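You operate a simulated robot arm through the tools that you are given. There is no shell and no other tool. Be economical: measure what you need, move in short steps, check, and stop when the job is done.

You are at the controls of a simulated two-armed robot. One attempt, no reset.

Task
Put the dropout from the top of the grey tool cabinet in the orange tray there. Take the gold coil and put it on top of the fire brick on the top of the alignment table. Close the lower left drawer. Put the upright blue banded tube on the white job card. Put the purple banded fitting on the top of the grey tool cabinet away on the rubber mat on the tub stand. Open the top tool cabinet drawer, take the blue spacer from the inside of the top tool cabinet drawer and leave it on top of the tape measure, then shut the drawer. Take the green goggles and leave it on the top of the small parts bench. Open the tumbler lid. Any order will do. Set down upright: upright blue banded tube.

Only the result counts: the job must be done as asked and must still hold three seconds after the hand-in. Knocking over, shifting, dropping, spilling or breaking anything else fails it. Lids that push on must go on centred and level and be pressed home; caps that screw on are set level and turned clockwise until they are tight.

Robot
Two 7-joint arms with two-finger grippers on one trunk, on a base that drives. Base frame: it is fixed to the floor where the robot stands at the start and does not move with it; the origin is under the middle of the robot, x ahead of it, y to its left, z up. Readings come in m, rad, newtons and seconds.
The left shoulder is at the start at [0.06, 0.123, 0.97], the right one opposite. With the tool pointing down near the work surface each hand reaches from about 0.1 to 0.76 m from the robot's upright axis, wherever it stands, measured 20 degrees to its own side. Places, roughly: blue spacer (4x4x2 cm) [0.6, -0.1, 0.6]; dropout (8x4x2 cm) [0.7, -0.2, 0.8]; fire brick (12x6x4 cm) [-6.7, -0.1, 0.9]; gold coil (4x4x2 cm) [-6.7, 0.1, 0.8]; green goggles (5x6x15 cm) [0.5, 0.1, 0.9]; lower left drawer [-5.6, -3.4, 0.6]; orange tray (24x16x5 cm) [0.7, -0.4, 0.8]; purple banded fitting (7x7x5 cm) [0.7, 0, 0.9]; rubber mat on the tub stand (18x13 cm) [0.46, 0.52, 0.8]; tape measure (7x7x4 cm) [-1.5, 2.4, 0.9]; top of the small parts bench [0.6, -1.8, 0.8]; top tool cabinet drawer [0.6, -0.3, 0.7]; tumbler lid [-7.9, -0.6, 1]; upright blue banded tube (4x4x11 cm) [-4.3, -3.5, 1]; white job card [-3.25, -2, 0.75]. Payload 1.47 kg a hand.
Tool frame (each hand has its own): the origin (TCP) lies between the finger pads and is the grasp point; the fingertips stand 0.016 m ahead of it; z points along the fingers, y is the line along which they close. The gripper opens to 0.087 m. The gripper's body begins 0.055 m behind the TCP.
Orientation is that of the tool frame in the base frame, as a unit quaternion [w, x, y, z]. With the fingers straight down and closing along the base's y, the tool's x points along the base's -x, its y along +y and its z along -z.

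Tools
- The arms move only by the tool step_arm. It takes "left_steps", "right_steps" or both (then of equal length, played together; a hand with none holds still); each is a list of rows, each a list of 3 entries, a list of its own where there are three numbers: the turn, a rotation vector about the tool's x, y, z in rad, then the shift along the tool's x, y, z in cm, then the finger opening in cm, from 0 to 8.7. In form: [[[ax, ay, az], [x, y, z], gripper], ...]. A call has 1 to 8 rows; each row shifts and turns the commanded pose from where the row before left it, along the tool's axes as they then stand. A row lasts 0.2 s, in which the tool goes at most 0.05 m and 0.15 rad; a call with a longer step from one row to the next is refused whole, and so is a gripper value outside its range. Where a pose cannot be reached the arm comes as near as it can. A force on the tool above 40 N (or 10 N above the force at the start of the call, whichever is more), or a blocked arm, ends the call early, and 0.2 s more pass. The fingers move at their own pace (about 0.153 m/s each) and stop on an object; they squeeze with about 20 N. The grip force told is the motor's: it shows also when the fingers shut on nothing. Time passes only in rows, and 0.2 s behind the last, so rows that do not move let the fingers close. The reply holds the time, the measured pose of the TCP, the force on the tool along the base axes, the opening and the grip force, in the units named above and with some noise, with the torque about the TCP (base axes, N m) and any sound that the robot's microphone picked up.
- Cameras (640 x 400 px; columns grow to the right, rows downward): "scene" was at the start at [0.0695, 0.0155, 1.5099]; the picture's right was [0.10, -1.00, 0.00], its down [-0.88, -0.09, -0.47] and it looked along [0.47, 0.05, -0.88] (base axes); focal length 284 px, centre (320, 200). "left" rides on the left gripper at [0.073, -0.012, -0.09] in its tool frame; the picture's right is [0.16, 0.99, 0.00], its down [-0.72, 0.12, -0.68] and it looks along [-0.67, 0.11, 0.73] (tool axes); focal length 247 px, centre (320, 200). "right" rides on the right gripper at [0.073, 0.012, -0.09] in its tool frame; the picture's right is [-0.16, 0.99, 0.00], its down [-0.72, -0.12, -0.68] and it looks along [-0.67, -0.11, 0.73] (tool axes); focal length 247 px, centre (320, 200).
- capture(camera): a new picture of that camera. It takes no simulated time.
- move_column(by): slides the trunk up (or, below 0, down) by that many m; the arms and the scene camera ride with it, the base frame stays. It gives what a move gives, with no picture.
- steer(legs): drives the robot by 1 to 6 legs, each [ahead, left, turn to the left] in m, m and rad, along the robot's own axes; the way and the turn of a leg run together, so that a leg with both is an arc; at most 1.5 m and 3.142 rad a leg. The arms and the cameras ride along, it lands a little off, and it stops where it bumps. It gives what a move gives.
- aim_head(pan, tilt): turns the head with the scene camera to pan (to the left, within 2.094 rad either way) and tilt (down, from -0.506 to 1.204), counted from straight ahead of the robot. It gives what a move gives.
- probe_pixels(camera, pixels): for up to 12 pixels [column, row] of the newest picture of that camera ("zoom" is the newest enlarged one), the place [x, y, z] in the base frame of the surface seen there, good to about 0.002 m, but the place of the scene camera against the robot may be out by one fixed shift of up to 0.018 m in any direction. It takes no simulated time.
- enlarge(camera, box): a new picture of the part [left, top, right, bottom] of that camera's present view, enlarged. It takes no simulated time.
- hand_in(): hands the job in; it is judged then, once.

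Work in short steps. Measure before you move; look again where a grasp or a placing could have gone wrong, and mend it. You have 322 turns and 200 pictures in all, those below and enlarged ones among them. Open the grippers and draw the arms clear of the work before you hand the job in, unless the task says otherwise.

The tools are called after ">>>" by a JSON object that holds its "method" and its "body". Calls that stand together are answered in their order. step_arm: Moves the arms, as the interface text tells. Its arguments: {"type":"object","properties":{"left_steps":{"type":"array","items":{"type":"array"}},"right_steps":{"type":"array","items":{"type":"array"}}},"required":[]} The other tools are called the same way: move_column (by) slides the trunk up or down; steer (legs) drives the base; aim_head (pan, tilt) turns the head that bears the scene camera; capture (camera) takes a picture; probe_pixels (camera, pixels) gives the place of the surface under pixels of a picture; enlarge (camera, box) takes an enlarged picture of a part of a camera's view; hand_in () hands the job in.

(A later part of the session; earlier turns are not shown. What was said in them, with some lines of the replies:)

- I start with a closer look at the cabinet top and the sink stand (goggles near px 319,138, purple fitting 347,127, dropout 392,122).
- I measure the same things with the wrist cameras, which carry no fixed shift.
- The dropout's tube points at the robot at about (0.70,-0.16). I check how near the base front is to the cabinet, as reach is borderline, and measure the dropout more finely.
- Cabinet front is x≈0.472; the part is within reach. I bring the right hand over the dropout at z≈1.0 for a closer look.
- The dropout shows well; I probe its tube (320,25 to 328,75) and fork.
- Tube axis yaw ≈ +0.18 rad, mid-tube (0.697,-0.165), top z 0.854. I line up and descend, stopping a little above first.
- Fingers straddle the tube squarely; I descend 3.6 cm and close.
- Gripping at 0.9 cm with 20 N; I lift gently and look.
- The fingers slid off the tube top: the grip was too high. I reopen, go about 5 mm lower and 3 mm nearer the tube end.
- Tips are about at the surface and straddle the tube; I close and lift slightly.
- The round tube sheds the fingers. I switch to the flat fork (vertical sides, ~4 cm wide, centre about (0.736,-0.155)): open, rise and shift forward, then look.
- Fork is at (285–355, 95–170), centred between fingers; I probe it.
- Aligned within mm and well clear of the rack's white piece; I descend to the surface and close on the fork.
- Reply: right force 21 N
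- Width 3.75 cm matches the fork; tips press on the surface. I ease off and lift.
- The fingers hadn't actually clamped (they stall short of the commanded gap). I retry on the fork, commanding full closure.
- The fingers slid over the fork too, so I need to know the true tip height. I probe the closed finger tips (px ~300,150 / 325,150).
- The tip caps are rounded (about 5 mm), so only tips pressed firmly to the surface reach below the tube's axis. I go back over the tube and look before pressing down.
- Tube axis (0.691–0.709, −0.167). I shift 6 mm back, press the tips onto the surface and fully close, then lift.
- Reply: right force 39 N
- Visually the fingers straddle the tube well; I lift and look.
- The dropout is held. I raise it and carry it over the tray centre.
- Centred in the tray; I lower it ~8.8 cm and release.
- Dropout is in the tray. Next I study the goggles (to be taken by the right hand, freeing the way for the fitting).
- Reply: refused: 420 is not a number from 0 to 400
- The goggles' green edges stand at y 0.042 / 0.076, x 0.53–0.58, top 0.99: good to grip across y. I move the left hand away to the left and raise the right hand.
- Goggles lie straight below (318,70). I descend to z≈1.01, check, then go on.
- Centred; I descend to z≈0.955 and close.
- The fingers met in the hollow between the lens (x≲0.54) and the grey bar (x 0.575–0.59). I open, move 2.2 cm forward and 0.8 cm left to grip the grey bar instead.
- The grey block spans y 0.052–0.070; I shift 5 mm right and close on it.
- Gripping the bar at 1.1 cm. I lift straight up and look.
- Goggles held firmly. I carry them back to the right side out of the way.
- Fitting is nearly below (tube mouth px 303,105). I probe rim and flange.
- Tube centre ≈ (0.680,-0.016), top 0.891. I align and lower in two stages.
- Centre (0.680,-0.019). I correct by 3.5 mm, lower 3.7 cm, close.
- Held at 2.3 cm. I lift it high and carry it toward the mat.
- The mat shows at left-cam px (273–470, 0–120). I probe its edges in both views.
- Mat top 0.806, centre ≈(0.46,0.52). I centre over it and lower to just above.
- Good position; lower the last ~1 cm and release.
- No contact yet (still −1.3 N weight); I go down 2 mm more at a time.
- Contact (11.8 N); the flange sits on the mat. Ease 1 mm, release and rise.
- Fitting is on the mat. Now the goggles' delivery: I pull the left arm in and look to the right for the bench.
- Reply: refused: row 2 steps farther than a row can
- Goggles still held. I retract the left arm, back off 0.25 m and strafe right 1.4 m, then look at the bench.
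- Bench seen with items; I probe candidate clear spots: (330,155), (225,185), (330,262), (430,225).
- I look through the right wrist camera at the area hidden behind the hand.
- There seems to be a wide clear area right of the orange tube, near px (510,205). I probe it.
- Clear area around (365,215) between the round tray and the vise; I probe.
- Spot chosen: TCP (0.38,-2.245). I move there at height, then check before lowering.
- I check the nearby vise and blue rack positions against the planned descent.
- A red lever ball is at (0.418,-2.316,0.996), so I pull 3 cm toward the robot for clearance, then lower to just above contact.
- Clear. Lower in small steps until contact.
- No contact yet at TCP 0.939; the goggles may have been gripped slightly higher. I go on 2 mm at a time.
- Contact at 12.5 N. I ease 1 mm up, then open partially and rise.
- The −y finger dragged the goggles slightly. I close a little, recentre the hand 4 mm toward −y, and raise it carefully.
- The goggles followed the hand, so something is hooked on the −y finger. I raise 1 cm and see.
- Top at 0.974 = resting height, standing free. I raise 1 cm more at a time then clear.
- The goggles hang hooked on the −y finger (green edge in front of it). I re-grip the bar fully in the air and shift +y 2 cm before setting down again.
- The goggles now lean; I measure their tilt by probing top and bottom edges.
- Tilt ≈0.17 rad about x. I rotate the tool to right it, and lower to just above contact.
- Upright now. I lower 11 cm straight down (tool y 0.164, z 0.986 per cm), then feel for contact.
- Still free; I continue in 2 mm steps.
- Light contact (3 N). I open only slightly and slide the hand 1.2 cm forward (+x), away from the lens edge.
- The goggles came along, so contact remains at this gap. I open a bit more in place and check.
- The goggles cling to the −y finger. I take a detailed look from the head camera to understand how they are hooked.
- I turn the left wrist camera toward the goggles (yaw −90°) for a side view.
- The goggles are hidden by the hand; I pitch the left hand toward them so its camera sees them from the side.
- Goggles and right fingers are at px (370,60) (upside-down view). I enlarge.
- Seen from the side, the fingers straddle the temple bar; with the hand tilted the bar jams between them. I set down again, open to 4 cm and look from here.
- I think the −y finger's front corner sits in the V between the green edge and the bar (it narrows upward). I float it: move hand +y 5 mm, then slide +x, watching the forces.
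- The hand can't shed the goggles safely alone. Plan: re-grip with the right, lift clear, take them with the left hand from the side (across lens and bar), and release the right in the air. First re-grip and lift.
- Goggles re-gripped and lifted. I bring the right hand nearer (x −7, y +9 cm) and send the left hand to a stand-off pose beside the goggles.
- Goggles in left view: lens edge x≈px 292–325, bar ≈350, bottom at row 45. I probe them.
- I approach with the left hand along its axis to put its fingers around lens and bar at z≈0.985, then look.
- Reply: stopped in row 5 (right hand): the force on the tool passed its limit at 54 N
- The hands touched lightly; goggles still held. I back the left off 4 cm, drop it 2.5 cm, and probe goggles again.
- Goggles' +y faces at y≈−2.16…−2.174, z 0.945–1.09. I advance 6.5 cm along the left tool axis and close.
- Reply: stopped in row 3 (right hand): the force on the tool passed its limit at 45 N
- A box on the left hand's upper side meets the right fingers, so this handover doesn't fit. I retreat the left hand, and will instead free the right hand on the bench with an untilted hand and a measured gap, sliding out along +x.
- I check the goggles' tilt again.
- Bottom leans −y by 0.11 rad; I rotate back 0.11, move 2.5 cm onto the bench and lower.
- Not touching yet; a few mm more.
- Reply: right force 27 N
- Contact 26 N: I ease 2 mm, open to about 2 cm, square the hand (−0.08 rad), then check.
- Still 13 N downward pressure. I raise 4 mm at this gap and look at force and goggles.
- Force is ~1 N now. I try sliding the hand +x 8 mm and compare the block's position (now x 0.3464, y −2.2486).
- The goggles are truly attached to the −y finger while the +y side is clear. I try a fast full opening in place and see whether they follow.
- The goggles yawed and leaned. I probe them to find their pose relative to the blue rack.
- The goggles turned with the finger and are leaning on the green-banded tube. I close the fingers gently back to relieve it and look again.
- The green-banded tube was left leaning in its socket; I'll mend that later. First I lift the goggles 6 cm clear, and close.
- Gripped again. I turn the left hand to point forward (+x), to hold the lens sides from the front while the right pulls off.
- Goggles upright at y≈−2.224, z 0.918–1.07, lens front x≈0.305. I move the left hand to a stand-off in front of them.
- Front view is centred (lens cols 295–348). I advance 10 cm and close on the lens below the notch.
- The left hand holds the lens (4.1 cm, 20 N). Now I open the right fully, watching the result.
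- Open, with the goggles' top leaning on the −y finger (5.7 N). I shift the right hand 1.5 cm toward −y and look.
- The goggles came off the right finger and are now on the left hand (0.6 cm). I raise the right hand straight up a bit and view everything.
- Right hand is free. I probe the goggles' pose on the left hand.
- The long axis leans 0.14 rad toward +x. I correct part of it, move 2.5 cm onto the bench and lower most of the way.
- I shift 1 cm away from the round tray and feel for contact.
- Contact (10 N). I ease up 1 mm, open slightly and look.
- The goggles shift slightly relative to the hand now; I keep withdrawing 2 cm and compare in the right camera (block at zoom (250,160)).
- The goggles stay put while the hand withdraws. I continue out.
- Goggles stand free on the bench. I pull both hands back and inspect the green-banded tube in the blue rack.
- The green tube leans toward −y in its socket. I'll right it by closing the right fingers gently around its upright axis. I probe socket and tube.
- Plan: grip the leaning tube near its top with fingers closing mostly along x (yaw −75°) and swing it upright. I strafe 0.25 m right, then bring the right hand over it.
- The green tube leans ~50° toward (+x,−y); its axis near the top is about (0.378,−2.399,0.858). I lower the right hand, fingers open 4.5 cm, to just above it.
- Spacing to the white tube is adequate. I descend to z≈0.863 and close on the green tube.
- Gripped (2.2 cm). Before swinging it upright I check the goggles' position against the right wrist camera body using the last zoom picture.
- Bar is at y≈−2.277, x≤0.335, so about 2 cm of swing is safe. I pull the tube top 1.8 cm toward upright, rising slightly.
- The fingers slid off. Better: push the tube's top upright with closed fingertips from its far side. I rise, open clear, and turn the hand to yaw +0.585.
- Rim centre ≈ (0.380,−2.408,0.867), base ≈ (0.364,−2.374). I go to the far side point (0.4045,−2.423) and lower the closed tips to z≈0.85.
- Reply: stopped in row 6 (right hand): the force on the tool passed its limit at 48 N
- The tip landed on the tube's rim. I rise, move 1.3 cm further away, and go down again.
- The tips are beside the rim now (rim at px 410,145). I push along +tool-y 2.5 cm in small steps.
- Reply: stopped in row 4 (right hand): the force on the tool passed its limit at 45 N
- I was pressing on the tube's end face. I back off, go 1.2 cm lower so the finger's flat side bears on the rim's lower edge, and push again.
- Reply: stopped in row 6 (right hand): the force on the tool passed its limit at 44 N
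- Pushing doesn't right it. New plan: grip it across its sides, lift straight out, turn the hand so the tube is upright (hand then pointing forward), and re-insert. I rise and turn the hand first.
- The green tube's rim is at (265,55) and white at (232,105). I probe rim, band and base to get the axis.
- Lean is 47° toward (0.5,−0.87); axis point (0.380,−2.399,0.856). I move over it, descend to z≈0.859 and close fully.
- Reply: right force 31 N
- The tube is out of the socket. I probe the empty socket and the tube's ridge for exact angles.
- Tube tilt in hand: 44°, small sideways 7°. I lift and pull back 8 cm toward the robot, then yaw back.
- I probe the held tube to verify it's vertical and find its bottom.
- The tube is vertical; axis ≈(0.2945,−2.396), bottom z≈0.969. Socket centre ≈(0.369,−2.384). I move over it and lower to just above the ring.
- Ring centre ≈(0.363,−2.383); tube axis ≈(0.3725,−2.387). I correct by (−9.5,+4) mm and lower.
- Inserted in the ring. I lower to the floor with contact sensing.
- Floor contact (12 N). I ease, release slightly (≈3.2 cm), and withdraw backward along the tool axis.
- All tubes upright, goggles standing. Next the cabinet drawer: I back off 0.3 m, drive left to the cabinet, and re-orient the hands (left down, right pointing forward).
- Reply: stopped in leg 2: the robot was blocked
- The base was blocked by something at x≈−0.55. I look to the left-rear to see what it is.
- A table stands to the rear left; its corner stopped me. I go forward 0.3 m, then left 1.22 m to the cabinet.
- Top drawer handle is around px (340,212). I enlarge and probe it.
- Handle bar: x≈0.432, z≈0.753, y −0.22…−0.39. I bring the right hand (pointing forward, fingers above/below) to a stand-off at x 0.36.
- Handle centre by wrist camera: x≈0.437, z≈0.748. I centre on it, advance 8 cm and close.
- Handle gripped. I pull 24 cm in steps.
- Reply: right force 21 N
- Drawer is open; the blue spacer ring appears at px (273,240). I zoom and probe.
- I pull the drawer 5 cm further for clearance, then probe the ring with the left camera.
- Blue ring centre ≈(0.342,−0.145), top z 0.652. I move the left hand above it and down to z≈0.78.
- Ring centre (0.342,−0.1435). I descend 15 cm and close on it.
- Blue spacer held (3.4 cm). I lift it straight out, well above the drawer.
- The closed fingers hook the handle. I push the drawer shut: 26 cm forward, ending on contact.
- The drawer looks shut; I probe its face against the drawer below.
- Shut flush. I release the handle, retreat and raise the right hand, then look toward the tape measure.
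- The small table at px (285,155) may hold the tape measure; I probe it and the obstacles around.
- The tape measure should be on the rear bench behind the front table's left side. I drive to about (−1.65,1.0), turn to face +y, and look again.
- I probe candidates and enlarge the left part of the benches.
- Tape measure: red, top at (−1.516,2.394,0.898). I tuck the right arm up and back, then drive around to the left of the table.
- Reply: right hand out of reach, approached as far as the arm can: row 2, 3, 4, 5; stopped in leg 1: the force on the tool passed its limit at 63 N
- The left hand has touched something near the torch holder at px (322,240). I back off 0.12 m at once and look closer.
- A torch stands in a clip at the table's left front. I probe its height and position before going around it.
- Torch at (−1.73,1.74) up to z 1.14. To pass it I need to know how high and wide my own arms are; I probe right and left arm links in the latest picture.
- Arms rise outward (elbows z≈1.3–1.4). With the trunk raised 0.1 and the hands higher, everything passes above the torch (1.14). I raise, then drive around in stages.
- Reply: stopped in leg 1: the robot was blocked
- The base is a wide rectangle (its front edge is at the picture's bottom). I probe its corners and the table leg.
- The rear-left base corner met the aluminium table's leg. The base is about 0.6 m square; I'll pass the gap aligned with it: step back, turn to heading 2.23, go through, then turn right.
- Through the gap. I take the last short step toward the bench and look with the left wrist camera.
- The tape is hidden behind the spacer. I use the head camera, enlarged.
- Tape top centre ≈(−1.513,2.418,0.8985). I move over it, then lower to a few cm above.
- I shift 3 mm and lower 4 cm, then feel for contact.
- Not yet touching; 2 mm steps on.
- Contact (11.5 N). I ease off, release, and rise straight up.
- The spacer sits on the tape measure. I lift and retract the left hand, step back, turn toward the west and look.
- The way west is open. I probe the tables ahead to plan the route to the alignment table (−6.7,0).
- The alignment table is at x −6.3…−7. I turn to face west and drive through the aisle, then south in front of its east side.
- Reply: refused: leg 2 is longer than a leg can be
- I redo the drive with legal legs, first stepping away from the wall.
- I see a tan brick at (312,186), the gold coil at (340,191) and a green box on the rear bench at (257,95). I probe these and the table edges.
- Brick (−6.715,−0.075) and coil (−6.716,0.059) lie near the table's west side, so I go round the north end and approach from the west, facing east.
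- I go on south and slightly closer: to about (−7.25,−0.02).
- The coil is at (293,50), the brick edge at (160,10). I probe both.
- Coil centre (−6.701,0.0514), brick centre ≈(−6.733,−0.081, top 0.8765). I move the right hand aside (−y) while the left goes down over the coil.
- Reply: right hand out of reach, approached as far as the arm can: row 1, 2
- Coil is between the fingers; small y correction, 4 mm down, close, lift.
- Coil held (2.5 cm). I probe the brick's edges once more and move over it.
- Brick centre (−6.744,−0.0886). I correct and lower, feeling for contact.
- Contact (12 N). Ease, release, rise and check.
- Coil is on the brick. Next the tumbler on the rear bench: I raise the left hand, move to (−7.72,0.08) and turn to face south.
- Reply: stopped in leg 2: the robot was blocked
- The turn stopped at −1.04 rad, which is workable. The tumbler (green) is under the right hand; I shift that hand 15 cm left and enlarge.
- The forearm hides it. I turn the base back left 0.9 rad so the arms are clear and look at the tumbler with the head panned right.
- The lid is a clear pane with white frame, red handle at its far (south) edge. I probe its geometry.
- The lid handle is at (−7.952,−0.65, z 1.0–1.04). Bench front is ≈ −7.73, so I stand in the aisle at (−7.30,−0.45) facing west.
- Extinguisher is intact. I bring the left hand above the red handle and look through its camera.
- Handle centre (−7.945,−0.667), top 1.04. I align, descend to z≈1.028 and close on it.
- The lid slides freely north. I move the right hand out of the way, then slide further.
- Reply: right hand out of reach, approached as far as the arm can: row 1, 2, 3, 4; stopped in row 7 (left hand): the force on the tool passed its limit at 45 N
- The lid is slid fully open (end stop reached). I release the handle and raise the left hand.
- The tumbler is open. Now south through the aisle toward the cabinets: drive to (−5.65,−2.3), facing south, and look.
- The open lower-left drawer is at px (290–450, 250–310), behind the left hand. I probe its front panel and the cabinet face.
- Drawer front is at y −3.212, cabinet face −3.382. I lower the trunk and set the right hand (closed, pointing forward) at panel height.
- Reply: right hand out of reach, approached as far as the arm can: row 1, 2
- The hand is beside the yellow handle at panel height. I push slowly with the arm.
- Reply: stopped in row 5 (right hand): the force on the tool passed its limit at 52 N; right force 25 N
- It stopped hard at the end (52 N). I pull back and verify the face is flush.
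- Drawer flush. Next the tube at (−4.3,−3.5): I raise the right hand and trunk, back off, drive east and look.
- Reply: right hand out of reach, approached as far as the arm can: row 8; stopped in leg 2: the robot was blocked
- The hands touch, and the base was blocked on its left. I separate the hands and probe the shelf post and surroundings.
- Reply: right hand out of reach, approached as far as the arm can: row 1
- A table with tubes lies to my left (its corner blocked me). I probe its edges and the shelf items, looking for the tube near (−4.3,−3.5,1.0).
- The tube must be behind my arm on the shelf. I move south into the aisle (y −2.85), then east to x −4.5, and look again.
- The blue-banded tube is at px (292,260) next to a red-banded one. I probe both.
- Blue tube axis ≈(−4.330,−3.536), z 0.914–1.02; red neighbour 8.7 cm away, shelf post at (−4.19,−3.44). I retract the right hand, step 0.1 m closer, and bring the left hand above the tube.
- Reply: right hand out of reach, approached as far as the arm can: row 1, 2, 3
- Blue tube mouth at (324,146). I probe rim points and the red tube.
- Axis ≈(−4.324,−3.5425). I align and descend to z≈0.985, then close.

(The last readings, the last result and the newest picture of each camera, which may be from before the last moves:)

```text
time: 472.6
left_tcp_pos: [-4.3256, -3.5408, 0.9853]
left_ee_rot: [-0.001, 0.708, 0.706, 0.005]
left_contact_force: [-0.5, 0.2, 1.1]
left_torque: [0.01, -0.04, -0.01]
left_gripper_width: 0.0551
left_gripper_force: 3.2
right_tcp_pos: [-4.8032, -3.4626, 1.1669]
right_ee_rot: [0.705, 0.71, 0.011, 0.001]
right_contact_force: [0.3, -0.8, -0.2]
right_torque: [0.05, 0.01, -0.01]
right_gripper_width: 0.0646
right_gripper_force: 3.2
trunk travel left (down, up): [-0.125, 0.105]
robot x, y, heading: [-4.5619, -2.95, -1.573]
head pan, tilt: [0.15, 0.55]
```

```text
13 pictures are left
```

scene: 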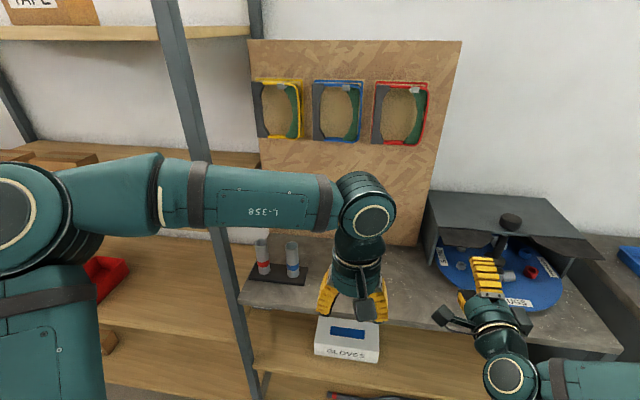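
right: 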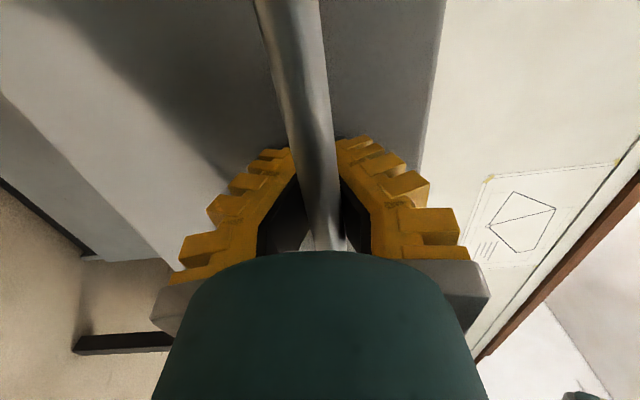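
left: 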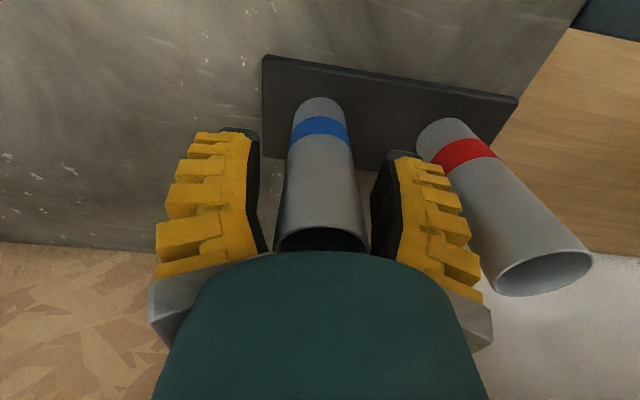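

The tube is centred between the fingers. I close, and lift straight up.

>>> {"method": "step_arm", "body": {"left_steps": [[[0, 0, 0], [0, 0, 0], 3], [[0, 0, 0], [0, 0, 0], 0], [[0, 0, 0], [0, 0, 0], 0], [[0, 0, 0], [0, 0, -1.5], 0], [[0, 0, 0], [0, 0, -3.5], 0], [[0, 0, 0], [0, 0, -4.5], 0], [[0, 0, 0], [0, 0, -4.5], 0]]}}

>>> {"method": "step_arm", "body": {"left_steps": [[[0, 0, 0], [0, 0, -4], 0], [[0, 0, 0], [3, -3, 0], 0], [[0, 0, 0], [4, -2.5, 0], 0], [[0, 0, 0], [4, -2.5, 0], 0], [[0, 0, 0], [4, -2.5, 0], 0], [[0, 0, 0], [4, -2, 0], 0]]}}

>>> {"method": "capture", "body": {"camera": "left"}}

```text
time: 474.2
left_tcp_pos: [-4.3251, -3.5427, 1.1253]
left_ee_rot: [-0.001, 0.709, 0.705, 0.004]
left_contact_force: [-0.7, 0.3, -1.5]
left_torque: [-0.01, 0.01, -0.01]
left_gripper_width: 0.0265
left_gripper_force: 19.9
right_tcp_pos: [-4.803, -3.4632, 1.1667]
right_ee_rot: [0.705, 0.709, 0.01, 0.0]
right_contact_force: [-0.5, 0.9, 0.3]
right_torque: [-0.01, -0.03, 0.02]
right_gripper_width: 0.0646
right_gripper_force: 3.2
trunk travel left (down, up): [-0.125, 0.105]
robot x, y, heading: [-4.5594, -2.954, -1.576]
head pan, tilt: [0.15, 0.55]
```

```text
time: 475.6
left_tcp_pos: [-4.4499, -3.3508, 1.1658]
left_ee_rot: [0.0, 0.708, 0.706, 0.004]
left_contact_force: [0.0, 0.6, -1.7]
left_torque: [-0.02, -0.01, 0.01]
left_gripper_width: 0.0262
left_gripper_force: 20.4
right_tcp_pos: [-4.8029, -3.4624, 1.1676]
right_ee_rot: [0.706, 0.708, 0.01, 0.0]
right_contact_force: [0.0, 0.2, 0.3]
right_torque: [0.02, -0.02, 0.02]
right_gripper_width: 0.0643
right_gripper_force: 3.1
trunk travel left (down, up): [-0.125, 0.105]
robot x, y, heading: [-4.5602, -2.9474, -1.572]
head pan, tilt: [0.15, 0.55]
```

```text
12 pictures are left
```

left: 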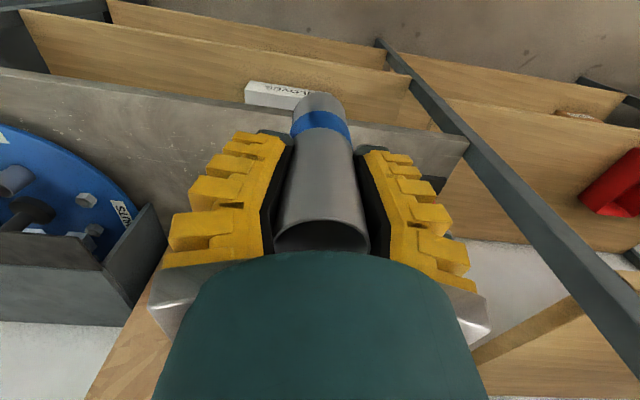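

Tube held upright (bottom = TCP −0.07). I turn right to face west, and drive backwards east along the aisle, then north to the table's east side near the job card.

>>> {"method": "steer", "body": {"legs": [[0, 0, -1.57], [0, -0.07, 0], [-1.45, 0, 0], [-0.55, 0, 0]]}}

>>> {"method": "aim_head", "body": {"pan": -0.5, "tilt": 0.5}}

>>> {"method": "capture", "body": {"camera": "scene"}}

```text
time: 490.3
left_tcp_pos: [-2.9716, -2.9977, 1.1656]
left_ee_rot: [0.002, 1.0, -0.004, 0.004]
left_contact_force: [0.2, 0.2, -0.6]
left_torque: [0.01, 0.04, 0.01]
left_gripper_width: 0.0246
left_gripper_force: 20.4
right_tcp_pos: [-3.0812, -2.6431, 1.1678]
right_ee_rot: [0.498, 0.507, -0.496, -0.499]
right_contact_force: [-0.3, -0.2, 0.5]
right_torque: [0.0, -0.02, 0.03]
right_gripper_width: 0.0644
right_gripper_force: 3.2
trunk travel left (down, up): [-0.125, 0.105]
robot x, y, heading: [-2.5668, -2.8922, 3.135]
head pan, tilt: [0.15, 0.55]
```

```text
time: 491.3
left_tcp_pos: [-2.972, -2.9982, 1.1658]
left_ee_rot: [0.002, 1.0, -0.005, 0.005]
left_contact_force: [-0.3, -0.3, -0.8]
left_torque: [0.01, -0.01, -0.01]
left_gripper_width: 0.0246
left_gripper_force: 20.1
right_tcp_pos: [-3.0823, -2.6435, 1.1656]
right_ee_rot: [0.497, 0.508, -0.496, -0.5]
right_contact_force: [-0.2, 0.3, -0.2]
right_torque: [-0.01, -0.02, 0.04]
right_gripper_width: 0.0644
right_gripper_force: 3.0
trunk travel left (down, up): [-0.125, 0.105]
robot x, y, heading: [-2.5691, -2.886, 3.134]
head pan, tilt: [-0.499, 0.499]
```

```text
11 pictures are left
```

scene: 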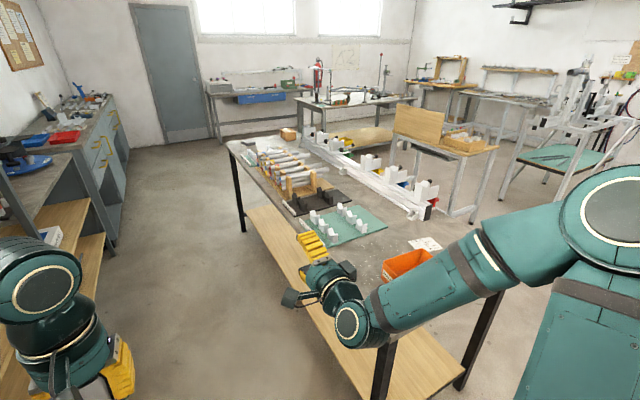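

The white card is at px (425,243) beside the orange tray. I probe it and the table's edges.

>>> {"method": "probe_pixels", "body": {"camera": "scene", "pixels": [[425, 243], [413, 241], [437, 242], [424, 238], [427, 250], [405, 262], [385, 345], [480, 305], [500, 290], [370, 270], [435, 248]]}}

>>> {"method": "enlarge", "body": {"camera": "scene", "box": [370, 200, 490, 300]}}

```text
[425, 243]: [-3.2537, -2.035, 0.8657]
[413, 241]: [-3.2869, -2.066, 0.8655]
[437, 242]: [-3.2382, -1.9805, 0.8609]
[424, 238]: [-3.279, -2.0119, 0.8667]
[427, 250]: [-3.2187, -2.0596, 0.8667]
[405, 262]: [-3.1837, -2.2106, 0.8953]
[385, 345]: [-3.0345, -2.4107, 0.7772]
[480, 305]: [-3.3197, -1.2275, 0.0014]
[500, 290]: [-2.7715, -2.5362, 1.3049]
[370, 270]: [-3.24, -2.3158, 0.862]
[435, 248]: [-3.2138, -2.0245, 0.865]
```

```text
4.00 times, centred on (430, 250) of scene
```

zoom: 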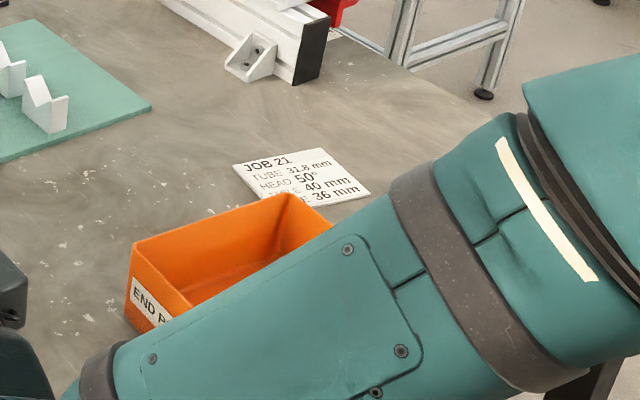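

Card centre ≈(−3.253,−2.035,0.866). I strafe north to y≈−1.88 so the left hand is in front of the card.

>>> {"method": "steer", "body": {"legs": [[0.04, -0.5, 0], [0.02, -0.5, 0]]}}

>>> {"method": "capture", "body": {"camera": "left"}}

```text
time: 500.7
left_tcp_pos: [-3.0255, -1.9959, 1.1658]
left_ee_rot: [0.003, 1.0, -0.005, 0.004]
left_contact_force: [-0.4, 0.7, -1.4]
left_torque: [0.02, -0.02, 0.01]
left_gripper_width: 0.0242
left_gripper_force: 20.3
right_tcp_pos: [-3.1357, -1.6419, 1.1669]
right_ee_rot: [0.496, 0.507, -0.497, -0.5]
right_contact_force: [-0.1, -0.1, 0.2]
right_torque: [-0.03, -0.03, -0.01]
right_gripper_width: 0.0646
right_gripper_force: 3.0
trunk travel left (down, up): [-0.125, 0.105]
robot x, y, heading: [-2.6213, -1.8902, 3.131]
head pan, tilt: [-0.499, 0.499]
```

```text
9 pictures are left
```

left: 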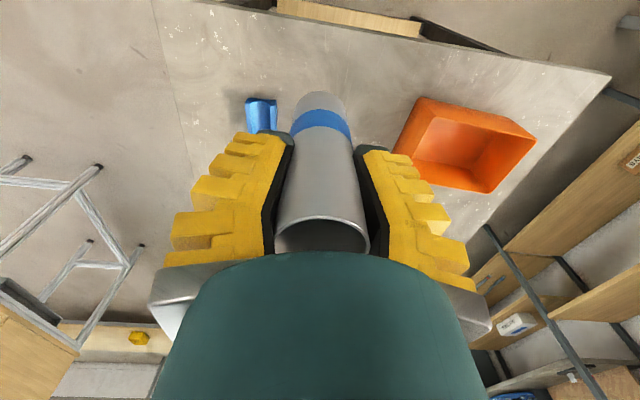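

I move the left hand over the card and lower until the tube bottom is about 3 cm above it, then compare tube and card in the head camera.

>>> {"method": "step_arm", "body": {"left_steps": [[[0, 0, 0], [-4.55, 0.78, 0], 0], [[0, 0, 0], [-4.55, 0.78, 0], 0], [[0, 0, 0], [-4.55, 0.78, 0], 0], [[0, 0, 0], [-4.55, 0.78, 0], 0], [[0, 0, 0], [-4.55, 0.78, 0], 0], [[0, 0, 0], [0, 0, 4.9], 0], [[0, 0, 0], [0, 0, 4.9], 0], [[0, 0, 0], [0, 0, 4.9], 0]]}}

>>> {"method": "step_arm", "body": {"left_steps": [[[0, 0, 0], [0, 0, 4.5], 0], [[0, 0, 0], [0, 0, 0], 0]]}}

>>> {"method": "aim_head", "body": {"pan": 0.2, "tilt": 0.95}}

>>> {"method": "enlarge", "body": {"camera": "scene", "box": [220, 60, 480, 260]}}

```text
time: 502.5
left_tcp_pos: [-3.2528, -2.0341, 1.0173]
left_ee_rot: [0.002, 1.0, -0.006, 0.005]
left_contact_force: [0.0, -0.6, -0.9]
left_torque: [0.05, 0.03, 0.0]
left_gripper_width: 0.024
left_gripper_force: 19.9
right_tcp_pos: [-3.1347, -1.6422, 1.1658]
right_ee_rot: [0.496, 0.507, -0.497, -0.5]
right_contact_force: [-0.4, -0.9, -0.4]
right_torque: [0.0, 0.0, -0.03]
right_gripper_width: 0.0645
right_gripper_force: 3.1
trunk travel left (down, up): [-0.125, 0.105]
robot x, y, heading: [-2.6244, -1.8807, 3.137]
head pan, tilt: [-0.499, 0.499]
```

```text
time: 503.1
left_tcp_pos: [-3.2517, -2.032, 0.9719]
left_ee_rot: [0.002, 1.0, -0.005, 0.004]
left_contact_force: [1.0, -0.1, -1.5]
left_torque: [0.0, -0.01, 0.03]
left_gripper_width: 0.0238
left_gripper_force: 20.3
right_tcp_pos: [-3.1331, -1.642, 1.1672]
right_ee_rot: [0.497, 0.507, -0.496, -0.501]
right_contact_force: [-0.2, 0.3, 0.1]
right_torque: [-0.03, -0.02, -0.03]
right_gripper_width: 0.0645
right_gripper_force: 2.7
trunk travel left (down, up): [-0.125, 0.105]
robot x, y, heading: [-2.6178, -1.8877, 3.135]
head pan, tilt: [-0.499, 0.499]
```

```text
time: 504.2
left_tcp_pos: [-3.2509, -2.0311, 0.9725]
left_ee_rot: [0.002, 1.0, -0.006, 0.004]
left_contact_force: [0.3, 1.0, -1.7]
left_torque: [-0.01, 0.02, 0.0]
left_gripper_width: 0.0239
left_gripper_force: 20.4
right_tcp_pos: [-3.1337, -1.6424, 1.1669]
right_ee_rot: [0.497, 0.507, -0.497, -0.5]
right_contact_force: [-0.1, 0.2, 0.7]
right_torque: [0.04, 0.05, -0.01]
right_gripper_width: 0.0644
right_gripper_force: 3.5
trunk travel left (down, up): [-0.125, 0.105]
robot x, y, heading: [-2.6224, -1.8857, 3.134]
head pan, tilt: [0.201, 0.949]
```

```text
2.00 times, centred on (350, 160) of scene
```

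zoom: 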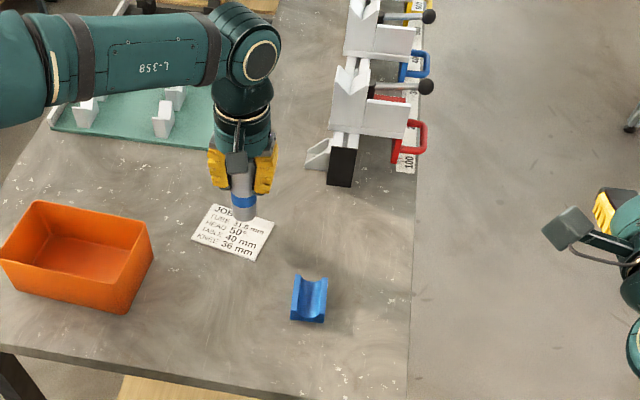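

>>> {"method": "probe_pixels", "body": {"camera": "zoom", "pixels": [[245, 214], [245, 200], [195, 238], [254, 258], [270, 224], [216, 208], [235, 235], [110, 300], [236, 214], [254, 214]]}}

```text
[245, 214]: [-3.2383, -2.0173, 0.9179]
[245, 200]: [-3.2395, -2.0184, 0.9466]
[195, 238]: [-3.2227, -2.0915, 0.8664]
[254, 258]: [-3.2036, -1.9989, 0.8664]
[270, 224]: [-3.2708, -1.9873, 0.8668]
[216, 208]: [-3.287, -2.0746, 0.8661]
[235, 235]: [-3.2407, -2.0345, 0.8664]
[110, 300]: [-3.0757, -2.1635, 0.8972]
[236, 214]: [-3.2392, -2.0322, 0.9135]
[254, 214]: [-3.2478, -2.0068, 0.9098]
```

Card centre (−3.246,−2.038); tube axis in the same camera ≈(−3.255,−2.023). I correct by (+8,−13) mm and lower, feeling for contact.

>>> {"method": "step_arm", "body": {"left_steps": [[[0, 0, 0], [0.8, 1.3, 0], 0], [[0, 0, 0], [0, 0, 1.5], 0], [[0, 0, 0], [0, 0, 1.2], 0], [[0, 0, 0], [0, 0, 0.4], 0], [[0, 0, 0], [0, 0, 0], 0]]}}

>>> {"method": "step_arm", "body": {"left_steps": [[[0, 0, 0], [0, 0, 0.2], 0], [[0, 0, 0], [0, 0, 0.2], 0], [[0, 0, 0], [0, 0, 0], 0]]}}

```text
time: 505.4
left_tcp_pos: [-3.2434, -2.0452, 0.9412]
left_ee_rot: [0.002, 1.0, -0.007, 0.004]
left_contact_force: [0.0, 0.8, -0.3]
left_torque: [0.01, 0.01, 0.02]
left_gripper_width: 0.0237
left_gripper_force: 19.7
right_tcp_pos: [-3.1336, -1.6411, 1.1661]
right_ee_rot: [0.497, 0.507, -0.496, -0.5]
right_contact_force: [0.6, 0.0, 0.0]
right_torque: [-0.02, 0.01, -0.04]
right_gripper_width: 0.0643
right_gripper_force: 3.0
trunk travel left (down, up): [-0.125, 0.105]
robot x, y, heading: [-2.623, -1.8848, 3.134]
head pan, tilt: [0.201, 0.949]
```

```text
time: 506.2
left_tcp_pos: [-3.2441, -2.0449, 0.9378]
left_ee_rot: [0.002, 1.0, -0.006, 0.004]
left_contact_force: [0.3, 0.5, -0.1]
left_torque: [0.0, 0.01, -0.02]
left_gripper_width: 0.0242
left_gripper_force: 20.4
right_tcp_pos: [-3.1347, -1.6416, 1.1661]
right_ee_rot: [0.496, 0.507, -0.497, -0.499]
right_contact_force: [-0.2, -0.2, 0.4]
right_torque: [-0.01, -0.02, 0.03]
right_gripper_width: 0.0645
right_gripper_force: 2.6
trunk travel left (down, up): [-0.125, 0.105]
robot x, y, heading: [-2.6214, -1.8865, 3.133]
head pan, tilt: [0.201, 0.949]
```

Force is near zero (weight −1.3 N is just being taken). I go down 2 mm more in two steps.

>>> {"method": "step_arm", "body": {"left_steps": [[[0, 0, 0], [0, 0, 0.1], 0], [[0, 0, 0], [0, 0, 0.1], 0], [[0, 0, 0], [0, 0, 0], 0]]}}

```text
time: 507.0
left_tcp_pos: [-3.2426, -2.0452, 0.9348]
left_ee_rot: [0.002, 1.0, -0.006, 0.003]
left_contact_force: [-1.2, 0.1, 12.6]
left_torque: [0.0, 0.07, 0.01]
left_gripper_width: 0.0251
left_gripper_force: 20.2
right_tcp_pos: [-3.1341, -1.641, 1.1669]
right_ee_rot: [0.497, 0.506, -0.496, -0.501]
right_contact_force: [-0.6, 0.0, 0.2]
right_torque: [-0.03, -0.02, 0.0]
right_gripper_width: 0.0645
right_gripper_force: 3.7
trunk travel left (down, up): [-0.125, 0.105]
robot x, y, heading: [-2.6185, -1.8869, 3.136]
head pan, tilt: [0.201, 0.949]
```

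Contact (12.6 N). I ease off, open evenly, pause, then rise straight up.

>>> {"method": "step_arm", "body": {"left_steps": [[[0, 0, 0], [0, 0, -0.15], 0], [[0, 0, 0], [0, 0, 0], 2.5], [[0, 0, 0], [0, 0, 0], 4], [[0, 0, 0], [0, 0, 0], 5], [[0, 0, 0], [0, 0, -2], 5], [[0, 0, 0], [0, 0, -4], 5], [[0, 0, 0], [0, 0, -4.5], 5], [[0, 0, 0], [0, 0, -4.5], 5]]}}

>>> {"method": "enlarge", "body": {"camera": "scene", "box": [280, 100, 420, 220]}}

```text
time: 508.8
left_tcp_pos: [-3.2446, -2.0458, 1.0864]
left_ee_rot: [0.002, 1.0, -0.005, 0.004]
left_contact_force: [-0.3, -0.9, -0.3]
left_torque: [0.01, -0.01, -0.02]
left_gripper_width: 0.0552
left_gripper_force: 3.4
right_tcp_pos: [-3.1336, -1.6408, 1.1674]
right_ee_rot: [0.496, 0.507, -0.496, -0.501]
right_contact_force: [0.5, 0.0, 0.5]
right_torque: [-0.02, 0.0, -0.02]
right_gripper_width: 0.0645
right_gripper_force: 3.6
trunk travel left (down, up): [-0.125, 0.105]
robot x, y, heading: [-2.6212, -1.8889, 3.136]
head pan, tilt: [0.201, 0.949]
```

```text
3.33 times, centred on (350, 160) of scene
```

zoom: 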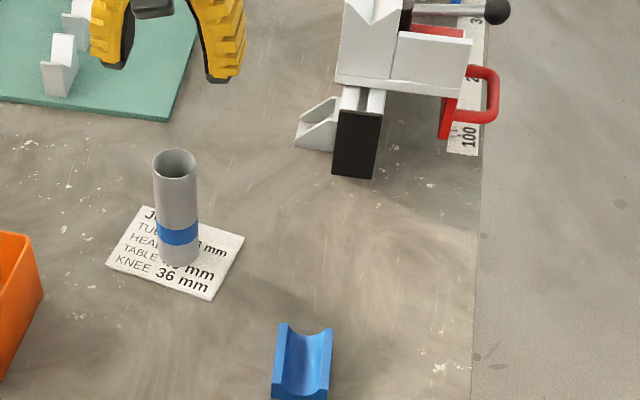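

The tube stands upright on the card; all jobs are done. I draw the arm clear and back off a little before handing in.

>>> {"method": "step_arm", "body": {"left_steps": [[[0, 0, 0], [0, 0, -4.5], 5], [[0, 0, 0], [4.5, 0, 0], 5], [[0, 0, 0], [4.5, 0, 0], 5], [[0, 0, 0], [4.5, 0, 0], 5], [[0, 0, 0], [0, 0, 0], 5]]}}

>>> {"method": "enlarge", "body": {"camera": "scene", "box": [220, 60, 480, 260]}}

```text
time: 510.0
left_tcp_pos: [-3.1101, -2.0461, 1.1318]
left_ee_rot: [0.002, 1.0, -0.006, 0.005]
left_contact_force: [-0.5, -0.6, 0.6]
left_torque: [-0.05, -0.01, -0.03]
left_gripper_width: 0.0551
left_gripper_force: 3.3
right_tcp_pos: [-3.1352, -1.6416, 1.1657]
right_ee_rot: [0.497, 0.506, -0.496, -0.5]
right_contact_force: [-0.5, 0.1, -0.2]
right_torque: [-0.02, -0.03, -0.05]
right_gripper_width: 0.0645
right_gripper_force: 3.2
trunk travel left (down, up): [-0.125, 0.105]
robot x, y, heading: [-2.6207, -1.8905, 3.137]
head pan, tilt: [0.201, 0.949]
```

```text
2.00 times, centred on (350, 160) of scene
```

zoom: 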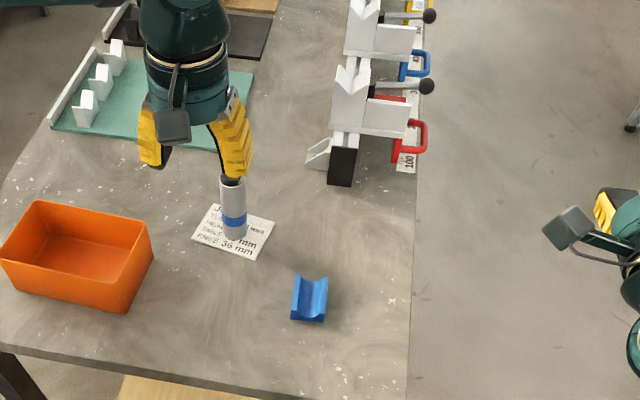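

The arm is clear, the grippers are open and the tube stands upright on the card. I hand in.

>>> {"method": "hand_in", "body": {}}

```text
The job is handed in.
```

I handed the job in with all eight parts done. The risk to the verdict is four unplanned contacts on the way.

- **Dropout:** it lies in the orange tray.
- **Purple banded fitting:** it sits on the rubber mat on the tub stand.
- **Green goggles:** they stand upright on the small parts bench. They clung to a finger on release, so it took several tries and a pass between the hands.
- **Blue spacer:** it rests on the tape measure. The top tool cabinet drawer is shut and measured flush with the drawer below.
- **Gold coil:** it is on top of the fire brick.
- **Tumbler lid:** it is slid fully open to its end stop.
- **Lower left drawer:** it is closed, with its face flush with the cabinet.
- **Blue banded tube:** it stands upright on the white job card.

These contacts could count against the job:

- **Green-banded tube:** while I was placing the goggles, they tipped a tube in the blue rack on the small parts bench. I lifted it out and set it back upright in its socket. My earlier attempts to right it pushed on the tube at up to about 48 N, and I did not confirm whether the rack itself shifted.
- **Brazing torch:** the left hand touched the torch by the tape measure bench at 63 N. It was still in its holder in the next picture.
- **Base bumps:** the base bumped furniture at a few points and stopped each time. I saw nothing move.
- **Goggles:** I last saw them standing when I left the bench and did not go back to check.
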